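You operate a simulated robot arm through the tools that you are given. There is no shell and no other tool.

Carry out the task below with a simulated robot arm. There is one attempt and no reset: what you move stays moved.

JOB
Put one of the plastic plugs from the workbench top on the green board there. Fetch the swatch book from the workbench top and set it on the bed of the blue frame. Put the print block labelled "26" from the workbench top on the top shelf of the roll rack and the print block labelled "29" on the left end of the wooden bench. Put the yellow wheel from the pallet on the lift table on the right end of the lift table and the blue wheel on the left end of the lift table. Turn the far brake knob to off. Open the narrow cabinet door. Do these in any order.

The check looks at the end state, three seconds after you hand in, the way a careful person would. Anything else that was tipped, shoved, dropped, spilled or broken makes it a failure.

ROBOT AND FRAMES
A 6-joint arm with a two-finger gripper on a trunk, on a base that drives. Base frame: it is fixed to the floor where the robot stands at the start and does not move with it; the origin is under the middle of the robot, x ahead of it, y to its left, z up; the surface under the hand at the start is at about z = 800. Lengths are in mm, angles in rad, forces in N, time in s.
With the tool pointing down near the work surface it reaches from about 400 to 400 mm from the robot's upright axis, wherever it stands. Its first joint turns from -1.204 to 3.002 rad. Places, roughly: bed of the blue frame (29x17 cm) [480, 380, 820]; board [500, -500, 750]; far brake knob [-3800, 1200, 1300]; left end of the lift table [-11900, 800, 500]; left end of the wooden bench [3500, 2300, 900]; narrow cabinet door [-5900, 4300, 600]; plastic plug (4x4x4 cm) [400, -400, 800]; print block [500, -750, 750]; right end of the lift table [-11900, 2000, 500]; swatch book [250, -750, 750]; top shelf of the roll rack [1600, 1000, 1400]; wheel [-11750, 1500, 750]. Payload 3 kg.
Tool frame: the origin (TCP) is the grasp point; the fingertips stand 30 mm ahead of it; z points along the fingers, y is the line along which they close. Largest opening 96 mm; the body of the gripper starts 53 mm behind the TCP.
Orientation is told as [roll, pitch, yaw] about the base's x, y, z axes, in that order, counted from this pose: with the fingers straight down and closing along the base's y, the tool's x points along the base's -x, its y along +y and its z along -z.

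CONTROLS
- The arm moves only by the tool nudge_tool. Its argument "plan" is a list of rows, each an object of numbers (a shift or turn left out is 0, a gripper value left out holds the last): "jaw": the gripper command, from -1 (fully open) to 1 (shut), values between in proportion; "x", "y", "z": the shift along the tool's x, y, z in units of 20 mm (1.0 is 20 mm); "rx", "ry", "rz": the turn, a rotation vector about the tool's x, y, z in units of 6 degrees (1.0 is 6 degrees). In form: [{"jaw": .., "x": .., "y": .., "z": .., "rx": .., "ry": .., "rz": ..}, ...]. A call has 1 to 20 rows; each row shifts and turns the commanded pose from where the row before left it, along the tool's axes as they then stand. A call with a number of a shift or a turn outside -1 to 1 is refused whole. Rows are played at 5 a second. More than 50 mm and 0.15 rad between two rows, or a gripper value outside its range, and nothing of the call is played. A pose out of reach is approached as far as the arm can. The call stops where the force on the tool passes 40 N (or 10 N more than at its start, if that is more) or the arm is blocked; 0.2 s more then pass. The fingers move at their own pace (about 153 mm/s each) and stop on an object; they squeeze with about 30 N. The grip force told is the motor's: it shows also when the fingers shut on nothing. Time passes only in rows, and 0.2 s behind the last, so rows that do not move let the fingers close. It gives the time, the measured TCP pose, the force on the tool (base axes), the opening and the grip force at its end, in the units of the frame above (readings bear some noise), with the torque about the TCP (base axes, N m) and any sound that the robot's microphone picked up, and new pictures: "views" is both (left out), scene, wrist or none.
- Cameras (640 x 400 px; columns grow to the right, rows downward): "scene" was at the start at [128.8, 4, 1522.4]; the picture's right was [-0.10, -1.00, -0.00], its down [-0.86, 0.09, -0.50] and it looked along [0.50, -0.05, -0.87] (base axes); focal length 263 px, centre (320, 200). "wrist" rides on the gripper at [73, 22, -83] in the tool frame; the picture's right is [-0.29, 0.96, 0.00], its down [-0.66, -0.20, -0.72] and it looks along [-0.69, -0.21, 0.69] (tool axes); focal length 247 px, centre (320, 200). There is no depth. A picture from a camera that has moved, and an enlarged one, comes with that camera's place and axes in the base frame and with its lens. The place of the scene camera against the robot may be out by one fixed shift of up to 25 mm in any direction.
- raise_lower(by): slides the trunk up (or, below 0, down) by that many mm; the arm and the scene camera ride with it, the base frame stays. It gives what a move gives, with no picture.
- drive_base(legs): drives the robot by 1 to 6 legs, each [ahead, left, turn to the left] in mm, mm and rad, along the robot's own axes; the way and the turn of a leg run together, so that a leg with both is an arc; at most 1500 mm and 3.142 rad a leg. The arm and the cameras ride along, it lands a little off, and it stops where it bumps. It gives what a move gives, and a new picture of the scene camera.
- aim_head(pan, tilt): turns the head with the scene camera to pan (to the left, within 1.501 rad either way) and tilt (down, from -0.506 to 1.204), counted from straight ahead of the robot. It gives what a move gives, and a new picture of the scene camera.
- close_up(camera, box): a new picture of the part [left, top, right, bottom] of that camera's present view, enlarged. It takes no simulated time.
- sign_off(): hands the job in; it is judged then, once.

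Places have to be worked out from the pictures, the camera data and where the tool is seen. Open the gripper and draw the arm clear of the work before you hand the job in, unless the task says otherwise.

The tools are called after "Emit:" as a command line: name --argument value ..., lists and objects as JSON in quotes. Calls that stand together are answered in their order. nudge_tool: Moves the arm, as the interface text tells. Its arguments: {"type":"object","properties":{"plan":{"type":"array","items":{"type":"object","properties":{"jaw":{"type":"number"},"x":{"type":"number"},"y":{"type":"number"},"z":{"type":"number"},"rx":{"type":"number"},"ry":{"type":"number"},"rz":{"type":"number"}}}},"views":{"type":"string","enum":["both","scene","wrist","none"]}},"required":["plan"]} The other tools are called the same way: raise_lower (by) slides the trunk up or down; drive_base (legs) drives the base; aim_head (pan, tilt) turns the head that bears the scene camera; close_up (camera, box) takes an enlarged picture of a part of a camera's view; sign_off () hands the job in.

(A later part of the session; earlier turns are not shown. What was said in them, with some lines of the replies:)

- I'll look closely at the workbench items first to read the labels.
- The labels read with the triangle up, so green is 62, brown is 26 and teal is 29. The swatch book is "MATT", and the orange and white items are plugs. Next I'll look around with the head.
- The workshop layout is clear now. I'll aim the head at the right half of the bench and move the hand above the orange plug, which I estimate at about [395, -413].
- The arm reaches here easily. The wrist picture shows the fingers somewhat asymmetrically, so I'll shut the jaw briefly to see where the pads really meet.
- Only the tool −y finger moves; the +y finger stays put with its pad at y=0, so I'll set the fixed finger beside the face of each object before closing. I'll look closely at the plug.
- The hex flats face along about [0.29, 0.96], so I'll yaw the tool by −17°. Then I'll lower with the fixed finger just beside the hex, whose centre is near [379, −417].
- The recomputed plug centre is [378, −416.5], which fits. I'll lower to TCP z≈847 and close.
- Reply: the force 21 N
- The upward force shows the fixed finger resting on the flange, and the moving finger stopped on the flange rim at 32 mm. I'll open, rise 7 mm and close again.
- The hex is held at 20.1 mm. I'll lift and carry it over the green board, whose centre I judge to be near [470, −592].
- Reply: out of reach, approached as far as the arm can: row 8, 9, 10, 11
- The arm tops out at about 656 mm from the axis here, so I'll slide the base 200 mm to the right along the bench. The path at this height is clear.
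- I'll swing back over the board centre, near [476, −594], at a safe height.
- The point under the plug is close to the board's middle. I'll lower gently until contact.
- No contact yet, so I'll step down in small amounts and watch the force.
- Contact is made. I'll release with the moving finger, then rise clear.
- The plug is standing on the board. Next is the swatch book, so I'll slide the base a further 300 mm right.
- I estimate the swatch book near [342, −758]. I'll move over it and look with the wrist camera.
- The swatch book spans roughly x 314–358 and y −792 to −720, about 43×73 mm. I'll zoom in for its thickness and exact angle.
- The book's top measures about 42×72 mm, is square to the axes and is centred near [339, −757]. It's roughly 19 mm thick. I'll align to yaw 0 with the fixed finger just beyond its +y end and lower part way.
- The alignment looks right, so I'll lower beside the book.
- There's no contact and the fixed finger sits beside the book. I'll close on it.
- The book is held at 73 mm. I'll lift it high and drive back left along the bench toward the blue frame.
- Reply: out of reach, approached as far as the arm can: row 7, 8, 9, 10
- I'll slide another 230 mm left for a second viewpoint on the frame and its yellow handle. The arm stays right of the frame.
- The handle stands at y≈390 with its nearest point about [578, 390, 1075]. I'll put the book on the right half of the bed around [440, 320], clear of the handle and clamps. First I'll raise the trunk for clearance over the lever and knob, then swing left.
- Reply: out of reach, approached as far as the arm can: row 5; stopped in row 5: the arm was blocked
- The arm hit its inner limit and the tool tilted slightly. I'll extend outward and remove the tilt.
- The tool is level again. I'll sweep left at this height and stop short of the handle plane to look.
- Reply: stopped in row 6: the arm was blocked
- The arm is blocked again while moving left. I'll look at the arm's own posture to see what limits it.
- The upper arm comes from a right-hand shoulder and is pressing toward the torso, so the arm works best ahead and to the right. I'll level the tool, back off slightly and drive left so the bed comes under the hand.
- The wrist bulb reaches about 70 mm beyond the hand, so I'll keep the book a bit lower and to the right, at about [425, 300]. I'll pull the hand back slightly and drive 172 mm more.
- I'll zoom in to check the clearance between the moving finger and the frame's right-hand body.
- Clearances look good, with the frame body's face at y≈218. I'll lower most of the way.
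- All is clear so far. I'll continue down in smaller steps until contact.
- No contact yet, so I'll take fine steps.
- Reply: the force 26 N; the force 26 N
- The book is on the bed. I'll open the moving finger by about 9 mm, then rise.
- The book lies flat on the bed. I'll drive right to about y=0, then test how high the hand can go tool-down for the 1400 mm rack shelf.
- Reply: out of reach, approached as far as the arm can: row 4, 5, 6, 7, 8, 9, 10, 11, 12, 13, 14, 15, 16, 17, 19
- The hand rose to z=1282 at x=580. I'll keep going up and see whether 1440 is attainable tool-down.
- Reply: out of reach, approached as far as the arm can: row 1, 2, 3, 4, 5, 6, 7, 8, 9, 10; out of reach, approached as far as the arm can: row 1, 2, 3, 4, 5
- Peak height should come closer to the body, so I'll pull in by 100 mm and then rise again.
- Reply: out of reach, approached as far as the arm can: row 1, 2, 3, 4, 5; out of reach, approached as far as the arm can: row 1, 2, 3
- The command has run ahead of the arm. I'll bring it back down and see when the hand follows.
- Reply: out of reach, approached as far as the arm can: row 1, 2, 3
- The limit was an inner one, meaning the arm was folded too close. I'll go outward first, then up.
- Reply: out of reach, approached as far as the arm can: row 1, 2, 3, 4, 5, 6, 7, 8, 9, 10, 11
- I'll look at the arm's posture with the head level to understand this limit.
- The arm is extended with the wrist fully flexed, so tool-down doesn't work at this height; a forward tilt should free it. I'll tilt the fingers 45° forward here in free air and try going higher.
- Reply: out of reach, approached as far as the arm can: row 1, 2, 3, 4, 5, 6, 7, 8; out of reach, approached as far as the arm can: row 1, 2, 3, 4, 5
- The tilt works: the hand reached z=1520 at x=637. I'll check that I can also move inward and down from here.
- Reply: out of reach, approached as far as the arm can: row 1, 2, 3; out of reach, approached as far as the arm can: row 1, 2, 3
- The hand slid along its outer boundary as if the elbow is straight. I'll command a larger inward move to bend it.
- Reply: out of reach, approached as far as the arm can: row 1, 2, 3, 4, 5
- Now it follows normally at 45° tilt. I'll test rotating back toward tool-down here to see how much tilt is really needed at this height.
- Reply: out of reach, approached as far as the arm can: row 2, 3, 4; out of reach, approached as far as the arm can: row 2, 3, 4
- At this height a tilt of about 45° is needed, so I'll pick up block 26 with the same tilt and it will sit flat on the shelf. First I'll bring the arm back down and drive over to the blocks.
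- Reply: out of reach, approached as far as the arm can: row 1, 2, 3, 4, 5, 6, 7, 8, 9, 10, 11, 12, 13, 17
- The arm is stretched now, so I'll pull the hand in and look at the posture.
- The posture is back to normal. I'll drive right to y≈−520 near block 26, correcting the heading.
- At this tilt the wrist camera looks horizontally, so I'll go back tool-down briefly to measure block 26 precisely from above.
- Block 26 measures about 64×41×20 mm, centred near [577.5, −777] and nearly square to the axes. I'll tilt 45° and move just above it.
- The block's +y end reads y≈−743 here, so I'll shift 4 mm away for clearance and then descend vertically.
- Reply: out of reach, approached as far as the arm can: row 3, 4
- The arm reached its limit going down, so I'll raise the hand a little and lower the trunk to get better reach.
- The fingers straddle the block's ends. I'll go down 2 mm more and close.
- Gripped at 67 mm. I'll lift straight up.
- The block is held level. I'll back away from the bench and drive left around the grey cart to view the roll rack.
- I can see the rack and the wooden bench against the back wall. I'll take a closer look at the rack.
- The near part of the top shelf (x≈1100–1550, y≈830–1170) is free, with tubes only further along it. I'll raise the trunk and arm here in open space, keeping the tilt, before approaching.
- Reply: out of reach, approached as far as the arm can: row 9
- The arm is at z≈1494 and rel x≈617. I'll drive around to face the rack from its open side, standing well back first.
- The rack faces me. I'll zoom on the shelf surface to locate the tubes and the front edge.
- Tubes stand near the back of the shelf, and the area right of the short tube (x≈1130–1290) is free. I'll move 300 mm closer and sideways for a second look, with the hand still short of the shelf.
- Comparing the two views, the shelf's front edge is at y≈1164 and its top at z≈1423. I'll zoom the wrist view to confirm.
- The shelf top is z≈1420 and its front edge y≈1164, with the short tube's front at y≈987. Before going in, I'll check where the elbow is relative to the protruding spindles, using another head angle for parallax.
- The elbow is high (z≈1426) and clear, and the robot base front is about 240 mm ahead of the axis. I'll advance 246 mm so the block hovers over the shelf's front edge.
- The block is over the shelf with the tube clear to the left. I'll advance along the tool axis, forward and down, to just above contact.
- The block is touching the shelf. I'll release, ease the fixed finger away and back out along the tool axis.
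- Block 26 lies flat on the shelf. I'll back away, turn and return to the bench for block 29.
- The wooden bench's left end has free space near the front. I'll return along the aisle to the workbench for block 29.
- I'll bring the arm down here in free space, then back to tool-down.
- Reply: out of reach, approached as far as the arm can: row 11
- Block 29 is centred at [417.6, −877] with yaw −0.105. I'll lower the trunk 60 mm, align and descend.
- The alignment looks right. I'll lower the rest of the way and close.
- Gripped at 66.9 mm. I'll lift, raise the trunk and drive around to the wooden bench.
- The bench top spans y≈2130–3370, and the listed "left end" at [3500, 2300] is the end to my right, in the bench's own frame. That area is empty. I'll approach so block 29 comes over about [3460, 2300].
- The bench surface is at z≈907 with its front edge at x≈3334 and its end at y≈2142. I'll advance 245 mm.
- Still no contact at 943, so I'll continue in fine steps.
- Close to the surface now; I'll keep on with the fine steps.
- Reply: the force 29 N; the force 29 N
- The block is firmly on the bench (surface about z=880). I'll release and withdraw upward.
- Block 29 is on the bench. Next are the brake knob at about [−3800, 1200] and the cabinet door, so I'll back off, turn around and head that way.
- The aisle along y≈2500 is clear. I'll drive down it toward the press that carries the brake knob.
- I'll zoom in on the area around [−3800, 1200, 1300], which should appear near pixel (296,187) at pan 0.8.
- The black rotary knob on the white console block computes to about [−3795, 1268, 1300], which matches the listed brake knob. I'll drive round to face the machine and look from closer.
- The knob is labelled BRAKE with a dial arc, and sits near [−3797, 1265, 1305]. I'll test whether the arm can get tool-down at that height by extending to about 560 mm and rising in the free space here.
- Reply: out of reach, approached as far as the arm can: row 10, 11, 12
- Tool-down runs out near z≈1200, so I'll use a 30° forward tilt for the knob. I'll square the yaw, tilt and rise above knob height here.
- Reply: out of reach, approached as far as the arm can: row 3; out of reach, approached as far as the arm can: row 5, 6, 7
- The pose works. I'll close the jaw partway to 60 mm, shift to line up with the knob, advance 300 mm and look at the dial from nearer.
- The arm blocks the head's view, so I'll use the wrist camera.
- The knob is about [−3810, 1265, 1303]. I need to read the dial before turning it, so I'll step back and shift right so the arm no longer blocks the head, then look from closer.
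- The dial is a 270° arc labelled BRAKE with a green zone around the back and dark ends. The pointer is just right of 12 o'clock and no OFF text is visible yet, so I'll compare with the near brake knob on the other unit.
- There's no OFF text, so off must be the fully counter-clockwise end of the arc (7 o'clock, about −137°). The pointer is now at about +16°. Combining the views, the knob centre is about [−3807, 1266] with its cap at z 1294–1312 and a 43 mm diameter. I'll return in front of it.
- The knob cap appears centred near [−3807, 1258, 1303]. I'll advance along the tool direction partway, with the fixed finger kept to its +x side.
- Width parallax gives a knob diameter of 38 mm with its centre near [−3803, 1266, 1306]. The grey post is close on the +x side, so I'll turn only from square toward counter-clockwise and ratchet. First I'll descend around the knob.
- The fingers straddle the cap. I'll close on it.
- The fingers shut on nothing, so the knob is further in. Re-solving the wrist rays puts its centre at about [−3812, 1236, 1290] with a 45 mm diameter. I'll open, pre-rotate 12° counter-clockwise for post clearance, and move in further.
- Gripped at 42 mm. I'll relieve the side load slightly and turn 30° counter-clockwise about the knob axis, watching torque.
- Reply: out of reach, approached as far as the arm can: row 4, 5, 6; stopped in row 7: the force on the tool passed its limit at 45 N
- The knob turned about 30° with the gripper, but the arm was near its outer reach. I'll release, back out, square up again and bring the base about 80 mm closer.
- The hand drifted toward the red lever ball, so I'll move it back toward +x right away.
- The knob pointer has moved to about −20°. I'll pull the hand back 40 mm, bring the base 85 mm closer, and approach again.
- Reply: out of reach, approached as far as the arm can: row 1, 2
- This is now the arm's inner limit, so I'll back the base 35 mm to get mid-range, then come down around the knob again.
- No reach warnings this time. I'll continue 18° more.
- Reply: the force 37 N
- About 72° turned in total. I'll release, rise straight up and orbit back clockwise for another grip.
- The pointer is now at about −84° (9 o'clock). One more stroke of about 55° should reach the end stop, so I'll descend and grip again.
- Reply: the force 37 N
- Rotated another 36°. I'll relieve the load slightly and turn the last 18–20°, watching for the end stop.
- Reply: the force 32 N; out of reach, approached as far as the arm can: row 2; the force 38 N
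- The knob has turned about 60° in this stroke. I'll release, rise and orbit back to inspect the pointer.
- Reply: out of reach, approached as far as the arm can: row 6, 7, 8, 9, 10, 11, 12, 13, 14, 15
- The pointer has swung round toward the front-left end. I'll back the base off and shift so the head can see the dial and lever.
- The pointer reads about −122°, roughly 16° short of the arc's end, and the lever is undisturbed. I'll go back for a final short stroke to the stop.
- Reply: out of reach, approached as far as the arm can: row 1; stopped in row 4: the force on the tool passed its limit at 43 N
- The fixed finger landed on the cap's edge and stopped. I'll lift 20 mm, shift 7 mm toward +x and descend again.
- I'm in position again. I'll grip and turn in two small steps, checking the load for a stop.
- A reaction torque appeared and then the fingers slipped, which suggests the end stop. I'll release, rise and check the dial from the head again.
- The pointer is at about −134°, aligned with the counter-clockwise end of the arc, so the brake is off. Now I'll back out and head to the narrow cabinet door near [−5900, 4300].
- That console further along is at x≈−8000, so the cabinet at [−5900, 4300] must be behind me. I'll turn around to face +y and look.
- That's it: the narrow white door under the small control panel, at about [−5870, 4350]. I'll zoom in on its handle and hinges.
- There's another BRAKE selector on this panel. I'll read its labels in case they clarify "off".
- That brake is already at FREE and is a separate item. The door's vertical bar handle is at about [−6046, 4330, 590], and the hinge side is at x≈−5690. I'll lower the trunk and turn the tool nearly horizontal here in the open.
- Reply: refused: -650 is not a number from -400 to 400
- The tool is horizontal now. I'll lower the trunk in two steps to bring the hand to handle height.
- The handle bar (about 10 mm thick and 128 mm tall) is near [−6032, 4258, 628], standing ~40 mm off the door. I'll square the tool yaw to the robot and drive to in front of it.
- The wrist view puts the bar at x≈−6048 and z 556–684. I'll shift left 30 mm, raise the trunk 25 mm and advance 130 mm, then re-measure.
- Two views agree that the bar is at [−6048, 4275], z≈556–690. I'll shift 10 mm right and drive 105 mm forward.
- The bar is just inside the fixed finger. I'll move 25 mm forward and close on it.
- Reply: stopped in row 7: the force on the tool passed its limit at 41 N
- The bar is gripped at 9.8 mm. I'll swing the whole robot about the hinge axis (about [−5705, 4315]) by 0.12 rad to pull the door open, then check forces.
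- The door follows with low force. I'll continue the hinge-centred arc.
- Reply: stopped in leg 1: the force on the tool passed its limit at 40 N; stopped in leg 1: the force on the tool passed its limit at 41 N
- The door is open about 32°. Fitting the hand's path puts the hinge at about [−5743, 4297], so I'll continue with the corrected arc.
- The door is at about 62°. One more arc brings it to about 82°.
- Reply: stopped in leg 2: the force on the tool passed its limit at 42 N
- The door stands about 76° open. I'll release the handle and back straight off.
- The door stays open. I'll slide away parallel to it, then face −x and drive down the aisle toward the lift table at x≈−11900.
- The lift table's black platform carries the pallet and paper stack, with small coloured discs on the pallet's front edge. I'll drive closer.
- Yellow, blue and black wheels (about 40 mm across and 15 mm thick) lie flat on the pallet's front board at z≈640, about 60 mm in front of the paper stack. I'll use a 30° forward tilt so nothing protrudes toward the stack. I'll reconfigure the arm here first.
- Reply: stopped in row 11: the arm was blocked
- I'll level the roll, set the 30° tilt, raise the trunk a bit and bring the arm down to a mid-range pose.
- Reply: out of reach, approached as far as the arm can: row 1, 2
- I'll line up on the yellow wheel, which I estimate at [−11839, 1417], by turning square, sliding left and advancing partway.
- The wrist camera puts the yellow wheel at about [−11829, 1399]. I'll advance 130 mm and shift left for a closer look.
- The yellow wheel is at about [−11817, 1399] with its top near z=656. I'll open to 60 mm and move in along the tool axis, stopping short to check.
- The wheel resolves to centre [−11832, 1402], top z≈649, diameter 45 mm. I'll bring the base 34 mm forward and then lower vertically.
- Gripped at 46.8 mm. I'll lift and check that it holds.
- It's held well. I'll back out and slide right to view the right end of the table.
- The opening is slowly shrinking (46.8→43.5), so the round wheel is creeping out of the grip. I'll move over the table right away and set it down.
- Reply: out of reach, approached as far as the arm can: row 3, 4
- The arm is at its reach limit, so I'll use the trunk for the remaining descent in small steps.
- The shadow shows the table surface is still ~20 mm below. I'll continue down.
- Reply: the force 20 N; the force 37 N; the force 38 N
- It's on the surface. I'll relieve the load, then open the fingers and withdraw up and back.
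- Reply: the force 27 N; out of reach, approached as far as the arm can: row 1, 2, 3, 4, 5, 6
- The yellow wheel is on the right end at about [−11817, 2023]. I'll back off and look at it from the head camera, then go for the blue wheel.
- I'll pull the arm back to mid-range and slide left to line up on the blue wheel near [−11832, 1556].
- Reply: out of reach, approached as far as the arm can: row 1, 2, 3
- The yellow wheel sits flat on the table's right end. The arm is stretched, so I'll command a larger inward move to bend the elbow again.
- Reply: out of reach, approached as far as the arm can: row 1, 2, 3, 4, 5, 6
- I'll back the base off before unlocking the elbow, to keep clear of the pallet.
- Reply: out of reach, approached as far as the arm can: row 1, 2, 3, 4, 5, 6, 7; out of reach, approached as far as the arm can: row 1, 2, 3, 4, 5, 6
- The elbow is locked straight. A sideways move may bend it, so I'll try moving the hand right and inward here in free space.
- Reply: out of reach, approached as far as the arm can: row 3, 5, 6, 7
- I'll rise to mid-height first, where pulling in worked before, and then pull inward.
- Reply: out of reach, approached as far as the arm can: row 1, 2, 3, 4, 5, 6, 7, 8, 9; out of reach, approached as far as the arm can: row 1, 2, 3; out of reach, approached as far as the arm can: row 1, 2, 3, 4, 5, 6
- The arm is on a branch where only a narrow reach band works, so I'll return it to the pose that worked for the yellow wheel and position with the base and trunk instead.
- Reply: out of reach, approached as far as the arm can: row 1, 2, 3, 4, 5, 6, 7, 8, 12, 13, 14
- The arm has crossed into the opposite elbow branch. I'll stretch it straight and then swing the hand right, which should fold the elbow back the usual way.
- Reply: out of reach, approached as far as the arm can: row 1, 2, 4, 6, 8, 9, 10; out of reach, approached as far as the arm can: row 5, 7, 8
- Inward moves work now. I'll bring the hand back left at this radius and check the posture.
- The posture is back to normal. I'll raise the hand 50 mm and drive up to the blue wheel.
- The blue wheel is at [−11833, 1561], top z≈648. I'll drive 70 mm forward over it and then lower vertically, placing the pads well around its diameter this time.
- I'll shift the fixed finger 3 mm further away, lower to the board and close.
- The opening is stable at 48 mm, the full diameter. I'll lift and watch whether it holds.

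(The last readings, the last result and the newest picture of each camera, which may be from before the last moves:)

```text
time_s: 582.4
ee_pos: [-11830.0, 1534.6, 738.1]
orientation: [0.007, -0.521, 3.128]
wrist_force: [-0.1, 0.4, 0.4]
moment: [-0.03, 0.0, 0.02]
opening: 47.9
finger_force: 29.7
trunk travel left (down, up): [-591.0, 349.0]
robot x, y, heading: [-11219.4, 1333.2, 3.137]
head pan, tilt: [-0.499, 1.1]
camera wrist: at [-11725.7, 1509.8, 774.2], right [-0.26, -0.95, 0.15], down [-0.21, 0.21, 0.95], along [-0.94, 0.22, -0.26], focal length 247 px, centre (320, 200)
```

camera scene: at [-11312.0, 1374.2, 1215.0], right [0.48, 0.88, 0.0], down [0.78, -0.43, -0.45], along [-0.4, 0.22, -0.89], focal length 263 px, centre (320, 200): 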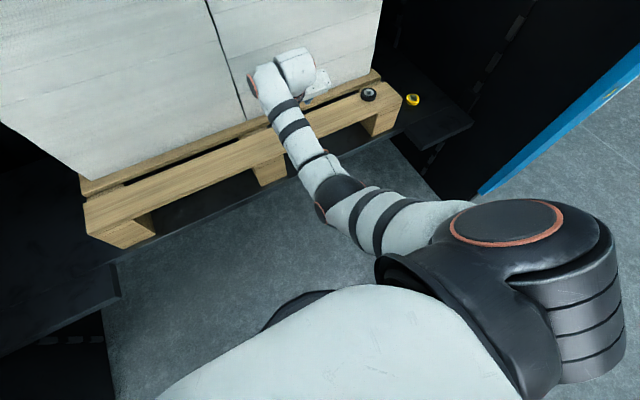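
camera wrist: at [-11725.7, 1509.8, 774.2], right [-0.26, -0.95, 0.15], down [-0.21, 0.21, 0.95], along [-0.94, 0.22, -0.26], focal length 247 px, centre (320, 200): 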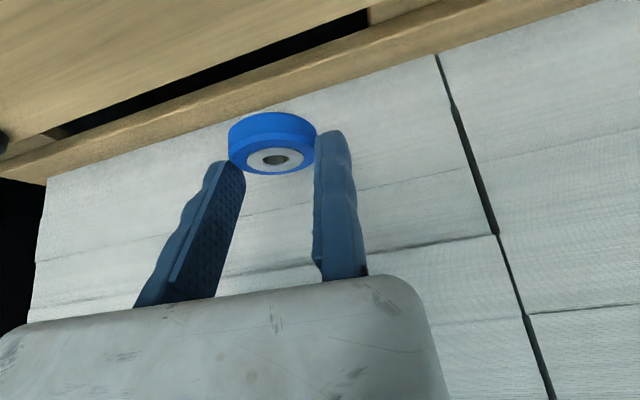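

It's stable. For the left end there's a paper roll and a post near y≈400–600, so I'll approach at an angle: back off, then turn left 0.8 rad in the open.

Emit:
drive_base --legs '[[-260, 0, 0], [0, 0, 0.8]]'

Emit:
aim_head --pan 0.0 --tilt 0.6

```text
time_s: 586.3
ee_pos: [-11536.6, 1039.9, 737.8]
orientation: [0.007, -0.519, -2.368]
wrist_force: [-0.6, 0.3, -0.3]
moment: [0.05, 0.0, 0.0]
opening: 47.9
finger_force: 29.6
trunk travel left (down, up): [-591.0, 349.0]
robot x, y, heading: [-10962.2, 1333.4, -2.36]
head pan, tilt: [-0.499, 1.1]
camera scene: at [-11043.7, 1288.9, 1215.1], right [-0.28, 0.96, 0.0], down [0.86, 0.25, -0.45], along [-0.44, -0.13, -0.89], focal length 263 px, centre (320, 200)
```

scene: 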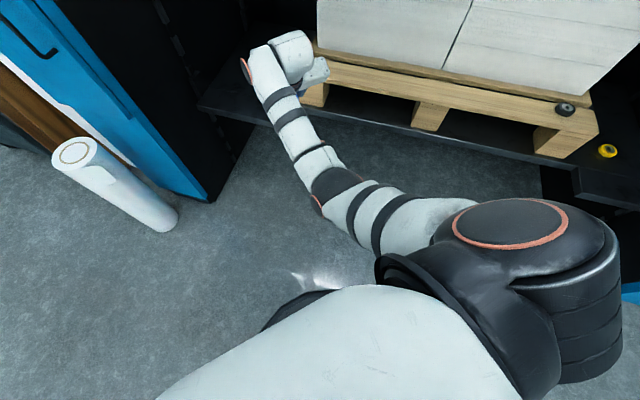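

```text
time_s: 587.2
ee_pos: [-11535.6, 1040.8, 737.2]
orientation: [0.008, -0.522, -2.367]
wrist_force: [0.3, 0.6, -1.0]
moment: [0.01, 0.0, -0.02]
opening: 48.0
finger_force: 30.2
trunk travel left (down, up): [-591.0, 349.0]
robot x, y, heading: [-10957.3, 1326.5, -2.36]
head pan, tilt: [0.0, 0.6]
camera scene: at [-11045.9, 1244.4, 1253.6], right [-0.7, 0.71, 0.0], down [0.4, 0.4, -0.82], along [-0.59, -0.58, -0.57], focal length 263 px, centre (320, 200)
```

scene: 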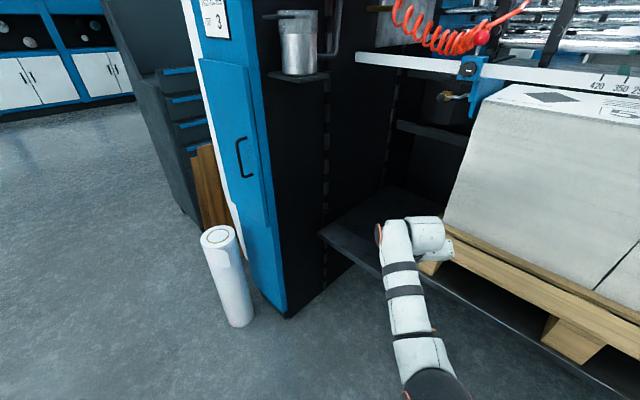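

The left end of the table (y≈690–1017) is clear. I'll move in so the wheel comes over about [−11820, 855].

Emit:
drive_base --legs '[[325, -47, 0]]'

Emit:
nudge_tool --plan '[{}]' --views "wrist"

```text
time_s: 589.4
ee_pos: [-11798.5, 836.5, 737.2]
orientation: [0.007, -0.52, -2.36]
wrist_force: [0.2, -0.3, -0.6]
moment: [0.03, -0.02, -0.01]
opening: 48.1
finger_force: 30.1
trunk travel left (down, up): [-591.0, 349.0]
robot x, y, heading: [-11223.6, 1131.6, -2.345]
head pan, tilt: [0.0, 0.6]
camera scene: at [-11310.6, 1044.9, 1253.6], right [-0.71, 0.7, 0.0], down [0.4, 0.4, -0.82], along [-0.58, -0.59, -0.57], focal length 263 px, centre (320, 200)
```

scene: 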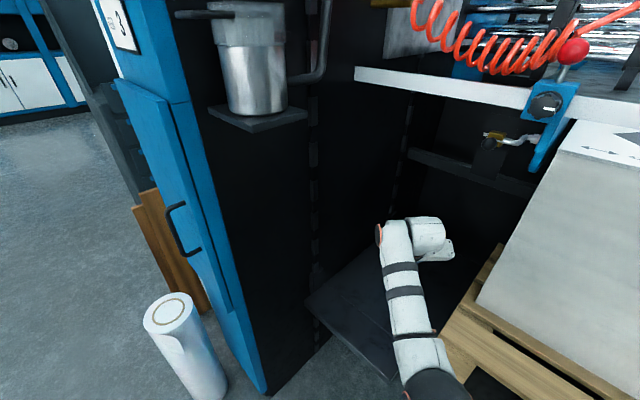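

```text
time_s: 589.8
ee_pos: [-11798.3, 836.4, 737.3]
orientation: [0.007, -0.521, -2.36]
wrist_force: [0.5, -0.3, -0.3]
moment: [-0.01, -0.01, -0.04]
opening: 47.9
finger_force: 30.1
trunk travel left (down, up): [-591.0, 349.0]
robot x, y, heading: [-11223.5, 1130.3, -2.349]
head pan, tilt: [0.0, 0.6]
camera wrist: at [-11707.8, 893.8, 774.0], right [0.5, -0.86, 0.15], down [-0.3, 0.0, 0.95], along [-0.82, -0.52, -0.26], focal length 247 px, centre (320, 200)
```

wrist: 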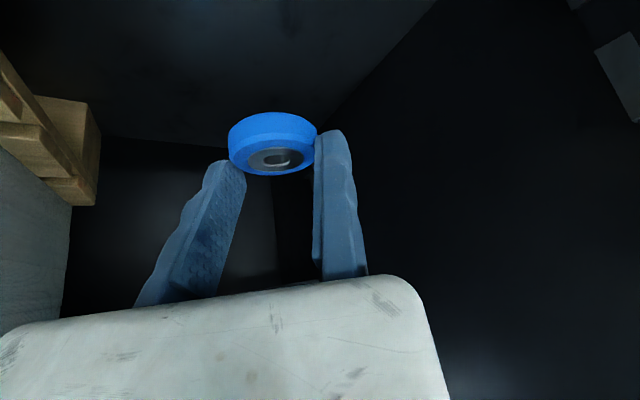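

I'll lower using the trunk until just above the surface, then in small steps.

Emit:
raise_lower --by -120

Emit:
raise_lower --by -52

Emit:
nudge_tool --plan '[{}]' --views "both"

```text
time_s: 591.3
ee_pos: [-11798.9, 836.7, 617.8]
orientation: [0.008, -0.52, -2.359]
wrist_force: [0.1, -0.1, 0.3]
moment: [0.01, -0.02, 0.01]
opening: 48.2
finger_force: 30.1
trunk travel left (down, up): [-471.0, 469.0]
robot x, y, heading: [-11221.7, 1131.0, -2.358]
head pan, tilt: [0.0, 0.6]
```

```text
time_s: 592.2
ee_pos: [-11798.6, 836.8, 565.9]
orientation: [0.007, -0.522, -2.359]
wrist_force: [-0.2, -0.4, -0.3]
moment: [0.01, 0.0, 0.0]
opening: 47.7
finger_force: 29.9
trunk travel left (down, up): [-419.0, 521.0]
robot x, y, heading: [-11224.7, 1133.7, -2.352]
head pan, tilt: [0.0, 0.6]
```

```text
time_s: 592.6
ee_pos: [-11798.3, 836.7, 567.1]
orientation: [0.007, -0.521, -2.36]
wrist_force: [-0.6, -0.3, -1.3]
moment: [-0.01, -0.02, -0.03]
opening: 47.7
finger_force: 30.2
trunk travel left (down, up): [-419.0, 521.0]
robot x, y, heading: [-11223.2, 1132.8, -2.353]
head pan, tilt: [0.0, 0.6]
camera scene: at [-11310.1, 1045.3, 1081.8], right [-0.71, 0.7, 0.0], down [0.4, 0.4, -0.82], along [-0.58, -0.59, -0.57], focal length 263 px, centre (320, 200)
camera wrist: at [-11707.6, 893.8, 602.0], right [0.5, -0.86, 0.15], down [-0.3, 0.0, 0.95], along [-0.82, -0.52, -0.26], focal length 247 px, centre (320, 200)
```

scene: 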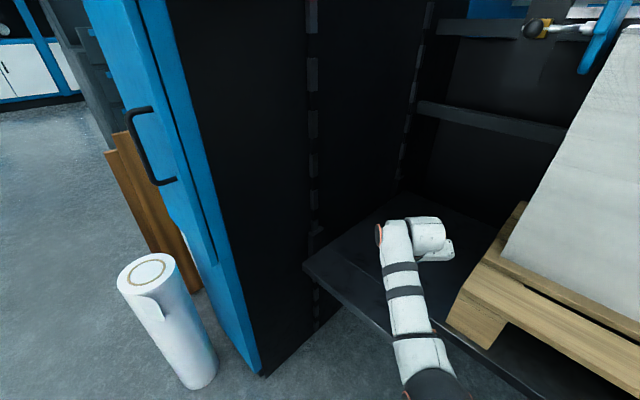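
wrist: 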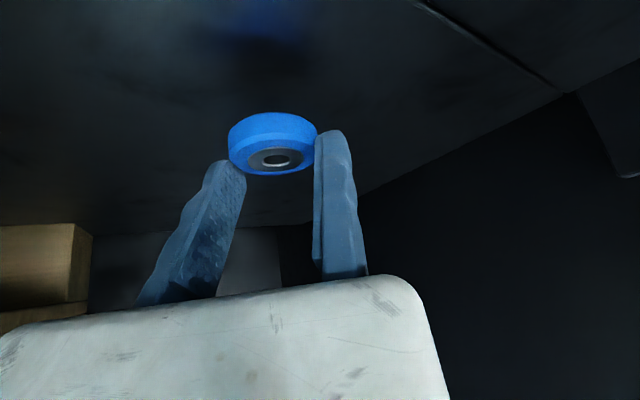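

Emit:
raise_lower --by -12

Emit:
raise_lower --by -4

```text
time_s: 593.2
ee_pos: [-11797.5, 835.8, 553.3]
orientation: [0.007, -0.522, -2.359]
wrist_force: [0.2, -0.2, 0.3]
moment: [0.0, 0.03, 0.03]
opening: 48.2
finger_force: 30.3
trunk travel left (down, up): [-407.0, 533.0]
robot x, y, heading: [-11224.7, 1132.7, -2.351]
head pan, tilt: [0.0, 0.6]
```

```text
time_s: 593.8
ee_pos: [-11796.4, 836.8, 548.7]
orientation: [0.008, -0.521, -2.359]
wrist_force: [-0.3, -0.3, 0.1]
moment: [0.01, 0.01, 0.0]
opening: 47.9
finger_force: 29.9
trunk travel left (down, up): [-403.0, 537.0]
robot x, y, heading: [-11224.5, 1132.8, -2.349]
head pan, tilt: [0.0, 0.6]
```

Emit:
raise_lower --by -3

Emit:
raise_lower --by -2

```text
time_s: 594.3
ee_pos: [-11797.8, 836.6, 546.6]
orientation: [0.008, -0.522, -2.359]
wrist_force: [0.2, 0.3, -0.1]
moment: [-0.03, -0.04, -0.01]
opening: 47.9
finger_force: 29.5
trunk travel left (down, up): [-400.0, 540.0]
robot x, y, heading: [-11227.5, 1130.2, -2.356]
head pan, tilt: [0.0, 0.6]
```

```text
time_s: 594.8
ee_pos: [-11798.0, 836.5, 545.0]
orientation: [0.007, -0.519, -2.36]
wrist_force: [-1.0, 0.4, -0.7]
moment: [-0.01, -0.01, 0.02]
opening: 47.9
finger_force: 30.2
trunk travel left (down, up): [-398.0, 542.0]
robot x, y, heading: [-11229.5, 1134.1, -2.348]
head pan, tilt: [0.0, 0.6]
```

Emit:
raise_lower --by -2

Emit:
raise_lower --by -2

Emit:
nudge_tool --plan '[{}]' --views "wrist"

```text
time_s: 595.3
ee_pos: [-11797.3, 836.4, 541.6]
orientation: [0.007, -0.523, -2.36]
wrist_force: [-0.3, 0.1, -0.5]
moment: [-0.03, -0.03, 0.0]
opening: 47.8
finger_force: 30.4
trunk travel left (down, up): [-396.0, 544.0]
robot x, y, heading: [-11226.9, 1130.8, -2.349]
head pan, tilt: [0.0, 0.6]
```

```text
time_s: 595.9
ee_pos: [-11797.3, 836.4, 542.8]
orientation: [0.007, -0.526, -2.36]
wrist_force: [-0.1, 0.0, 6.5]
moment: [0.19, 0.22, -0.01]
opening: 47.7
finger_force: 29.6
trunk travel left (down, up): [-394.0, 546.0]
robot x, y, heading: [-11225.2, 1134.6, -2.35]
head pan, tilt: [0.0, 0.6]
```

```text
time_s: 596.3
ee_pos: [-11797.6, 836.1, 543.0]
orientation: [0.006, -0.526, -2.36]
wrist_force: [-1.7, -1.0, 8.6]
moment: [0.25, 0.29, 0.06]
opening: 48.2
finger_force: 29.5
trunk travel left (down, up): [-394.0, 546.0]
robot x, y, heading: [-11226.8, 1134.7, -2.351]
head pan, tilt: [0.0, 0.6]
camera wrist: at [-11707.3, 893.8, 578.4], right [0.5, -0.85, 0.15], down [-0.29, 0.0, 0.96], along [-0.82, -0.52, -0.25], focal length 247 px, centre (320, 200)
```

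wrist: 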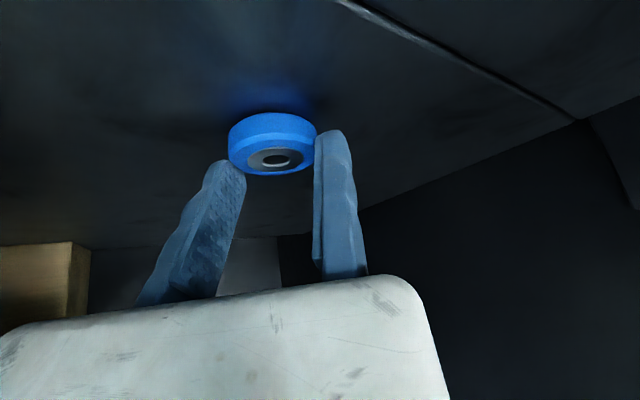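

Light contact (8 N). I'll open, ease the fixed finger away, and raise straight up with the trunk.

Emit:
nudge_tool --plan '[{"jaw": -0.1}, {"jaw": -0.3}, {}, {"y": 0.15}, {}]' --views "none"

Emit:
raise_lower --by 120

Emit:
nudge_tool --plan '[{}]' --views "wrist"

```text
time_s: 597.5
ee_pos: [-11796.5, 833.7, 540.3]
orientation: [0.007, -0.522, -2.358]
wrist_force: [1.0, 0.1, -0.4]
moment: [0.03, 0.02, -0.03]
opening: 62.7
finger_force: 0.1
trunk travel left (down, up): [-394.0, 546.0]
robot x, y, heading: [-11225.4, 1132.9, -2.35]
head pan, tilt: [0.0, 0.6]
```

```text
time_s: 599.0
ee_pos: [-11796.3, 833.7, 660.8]
orientation: [0.007, -0.52, -2.359]
wrist_force: [-1.3, 0.0, 0.3]
moment: [-0.02, 0.01, 0.01]
opening: 62.4
finger_force: 0.0
trunk travel left (down, up): [-514.0, 426.0]
robot x, y, heading: [-11223.8, 1132.7, -2.349]
head pan, tilt: [0.0, 0.6]
```

```text
time_s: 599.4
ee_pos: [-11796.4, 834.8, 661.8]
orientation: [0.009, -0.522, -2.36]
wrist_force: [0.2, -0.9, 0.2]
moment: [-0.02, -0.02, 0.01]
opening: 62.3
finger_force: 0.1
trunk travel left (down, up): [-514.0, 426.0]
robot x, y, heading: [-11227.9, 1133.5, -2.355]
head pan, tilt: [0.0, 0.6]
camera wrist: at [-11705.9, 891.4, 697.1], right [0.5, -0.86, 0.15], down [-0.3, 0.0, 0.95], along [-0.82, -0.52, -0.26], focal length 247 px, centre (320, 200)
```

wrist: 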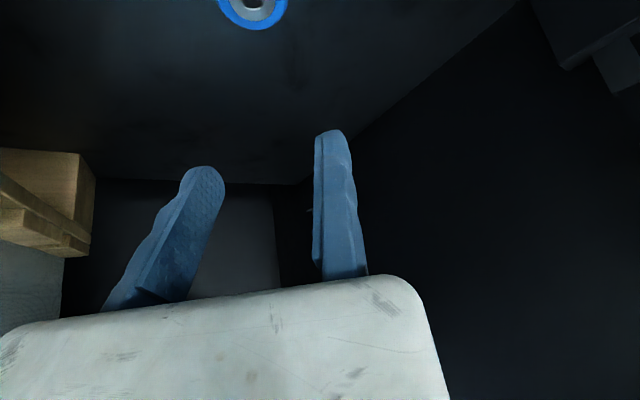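

The blue wheel lies flat on the left end. I'll rise a bit more, back out and look at both ends.

Emit:
raise_lower --by 80

Emit:
drive_base --legs '[[-500, 0, 0], [0, 0, -0.78]]'

Emit:
aim_head --pan 0.05 --tilt 0.5

Emit:
close_up --camera "scene" --box '[120, 160, 520, 330]'

```text
time_s: 600.5
ee_pos: [-11796.2, 833.8, 740.4]
orientation: [0.008, -0.519, -2.36]
wrist_force: [-0.5, -0.6, -0.8]
moment: [-0.03, 0.0, 0.03]
opening: 62.5
finger_force: 0.0
trunk travel left (down, up): [-594.0, 346.0]
robot x, y, heading: [-11223.1, 1135.4, -2.355]
head pan, tilt: [0.0, 0.6]
```

```text
time_s: 605.5
ee_pos: [-11497.2, 1674.3, 740.7]
orientation: [0.007, -0.52, 3.139]
wrist_force: [-0.1, -0.3, 0.1]
moment: [-0.02, 0.04, -0.01]
opening: 62.4
finger_force: 0.1
trunk travel left (down, up): [-594.0, 346.0]
robot x, y, heading: [-10885.0, 1481.3, -3.135]
head pan, tilt: [0.0, 0.6]
camera scene: at [-11008.0, 1492.1, 1256.7], right [-0.01, 1.0, 0.0], down [0.56, 0.0, -0.83], along [-0.83, -0.01, -0.56], focal length 263 px, centre (320, 200)
```

scene: 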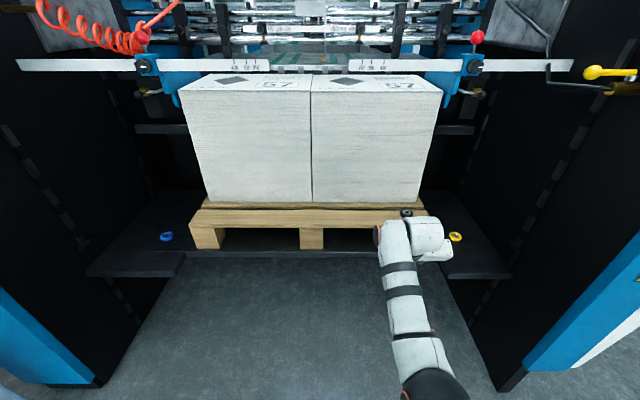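

```text
time_s: 606.2
ee_pos: [-11496.8, 1673.3, 740.7]
orientation: [0.007, -0.522, 3.139]
wrist_force: [-0.2, 0.3, -0.1]
moment: [0.0, 0.0, 0.02]
opening: 62.4
finger_force: 0.0
trunk travel left (down, up): [-594.0, 346.0]
robot x, y, heading: [-10881.0, 1481.7, -3.136]
head pan, tilt: [0.051, 0.499]
camera scene: at [-11010.5, 1487.4, 1265.8], right [-0.06, 1.0, 0.0], down [0.48, 0.03, -0.88], along [-0.88, -0.05, -0.48], focal length 263 px, centre (320, 200)
```

scene: 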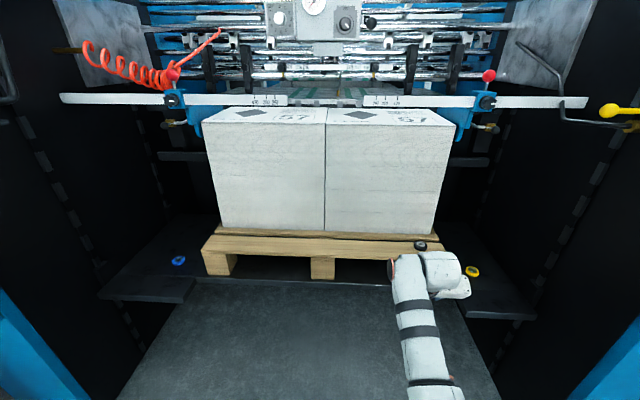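

```text
1.60 times, centred on (320, 245) of scene
camera zoom: at [-11010.5, 1487.4, 1265.8], right [-0.06, 1.0, 0.0], down [0.48, 0.03, -0.88], along [-0.88, -0.05, -0.48], focal length 421 px, centre (320, 128)
```

zoom: 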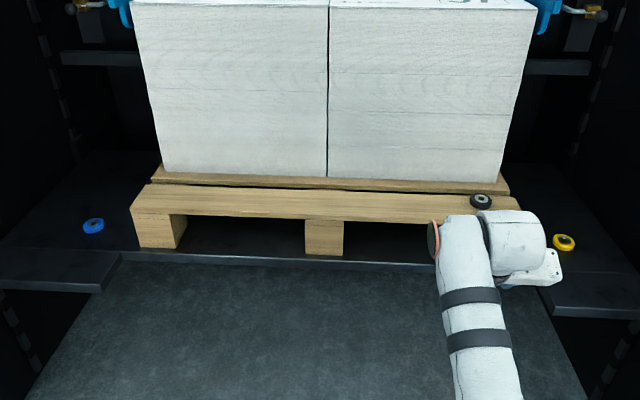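

Both wheels are in place: blue on the left end, yellow on the right, and the black wheel is untouched. I'll open the gripper fully and back clear before handing in.

Emit:
drive_base --legs '[[-600, 0, 0]]'

Emit:
nudge_tool --plan '[{"jaw": -1}, {}, {}]' --views "scene"

```text
time_s: 609.6
ee_pos: [-10885.9, 1676.1, 741.2]
orientation: [0.007, -0.521, -3.139]
wrist_force: [-0.6, -0.6, -0.8]
moment: [-0.01, 0.01, 0.0]
opening: 62.3
finger_force: 0.1
trunk travel left (down, up): [-594.0, 346.0]
robot x, y, heading: [-10274.9, 1485.4, -3.126]
head pan, tilt: [0.051, 0.499]
camera scene: at [-10398.1, 1492.4, 1265.9], right [-0.06, 1.0, 0.0], down [0.48, 0.03, -0.88], along [-0.88, -0.05, -0.48], focal length 263 px, centre (320, 200)
```

scene: 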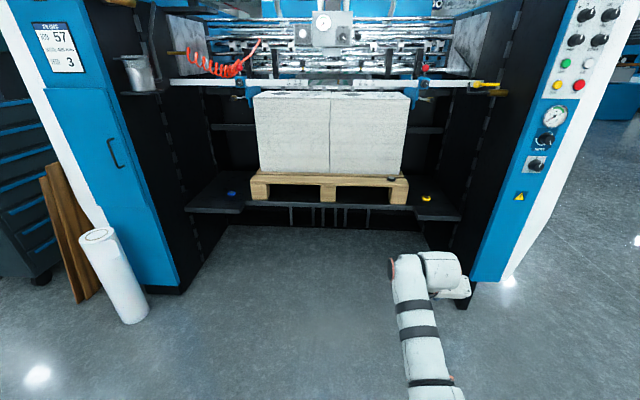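

```text
time_s: 610.4
ee_pos: [-10886.5, 1675.7, 739.7]
orientation: [0.007, -0.521, -3.14]
wrist_force: [0.0, -0.4, 0.1]
moment: [-0.02, -0.02, 0.0]
opening: 95.9
finger_force: 0.0
trunk travel left (down, up): [-594.0, 346.0]
robot x, y, heading: [-10271.8, 1487.4, -3.137]
head pan, tilt: [0.051, 0.499]
camera scene: at [-10398.5, 1492.4, 1265.8], right [-0.06, 1.0, 0.0], down [0.48, 0.03, -0.88], along [-0.88, -0.05, -0.48], focal length 263 px, centre (320, 200)
```

scene: 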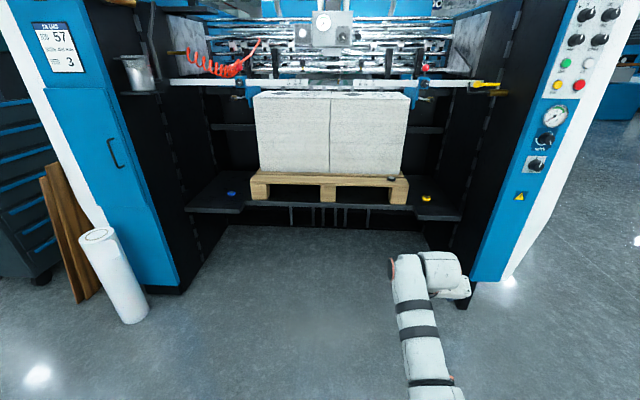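

All the tasks are done: the plug is on the board, the swatch book on the bed, block 26 on the rack shelf and block 29 on the bench end. The wheels are on their ends, the brake is at its off stop and the narrow door is open. The arm is clear with the gripper open, so I'm handing in.

Emit:
sign_off

```text
The job is handed in.
```

I finished every item on the list and handed the job in, but three results involve some judgement.

- **Plug:** the orange plug stands upright near the middle of the green board.
- **Swatch book:** it lies flat on the right half of the blue frame's bed, clear of the clamps and the yellow handle.
- **Block 26:** it is flat on the top shelf of the roll rack, about 25 mm in from the front edge and to the right of the short tube.
- **Block 29:** it is on the wooden bench at about y = 2290. I followed the listed place [3500, 2300, 900]; standing in front of the bench, that is the right-hand end.
- **Wheels:** the yellow one is flat on the right end of the lift table and the blue one flat on the left end. The black wheel is still on the pallet.
- **Brake knob:** the dial had no "off" mark, so I took off to be the fully counter-clockwise end. I turned it until the grip slipped, and the pointer lines up with that end of the arc to within a few degrees.
- **Narrow cabinet door:** it is open about 76° and stayed there when I let go.

While working at the brake knob, the gripper came very close to the red lever beside it, with about 2 N on the tool. The lever looked unmoved afterwards. At the end the gripper was fully open and the arm clear of the lift table.
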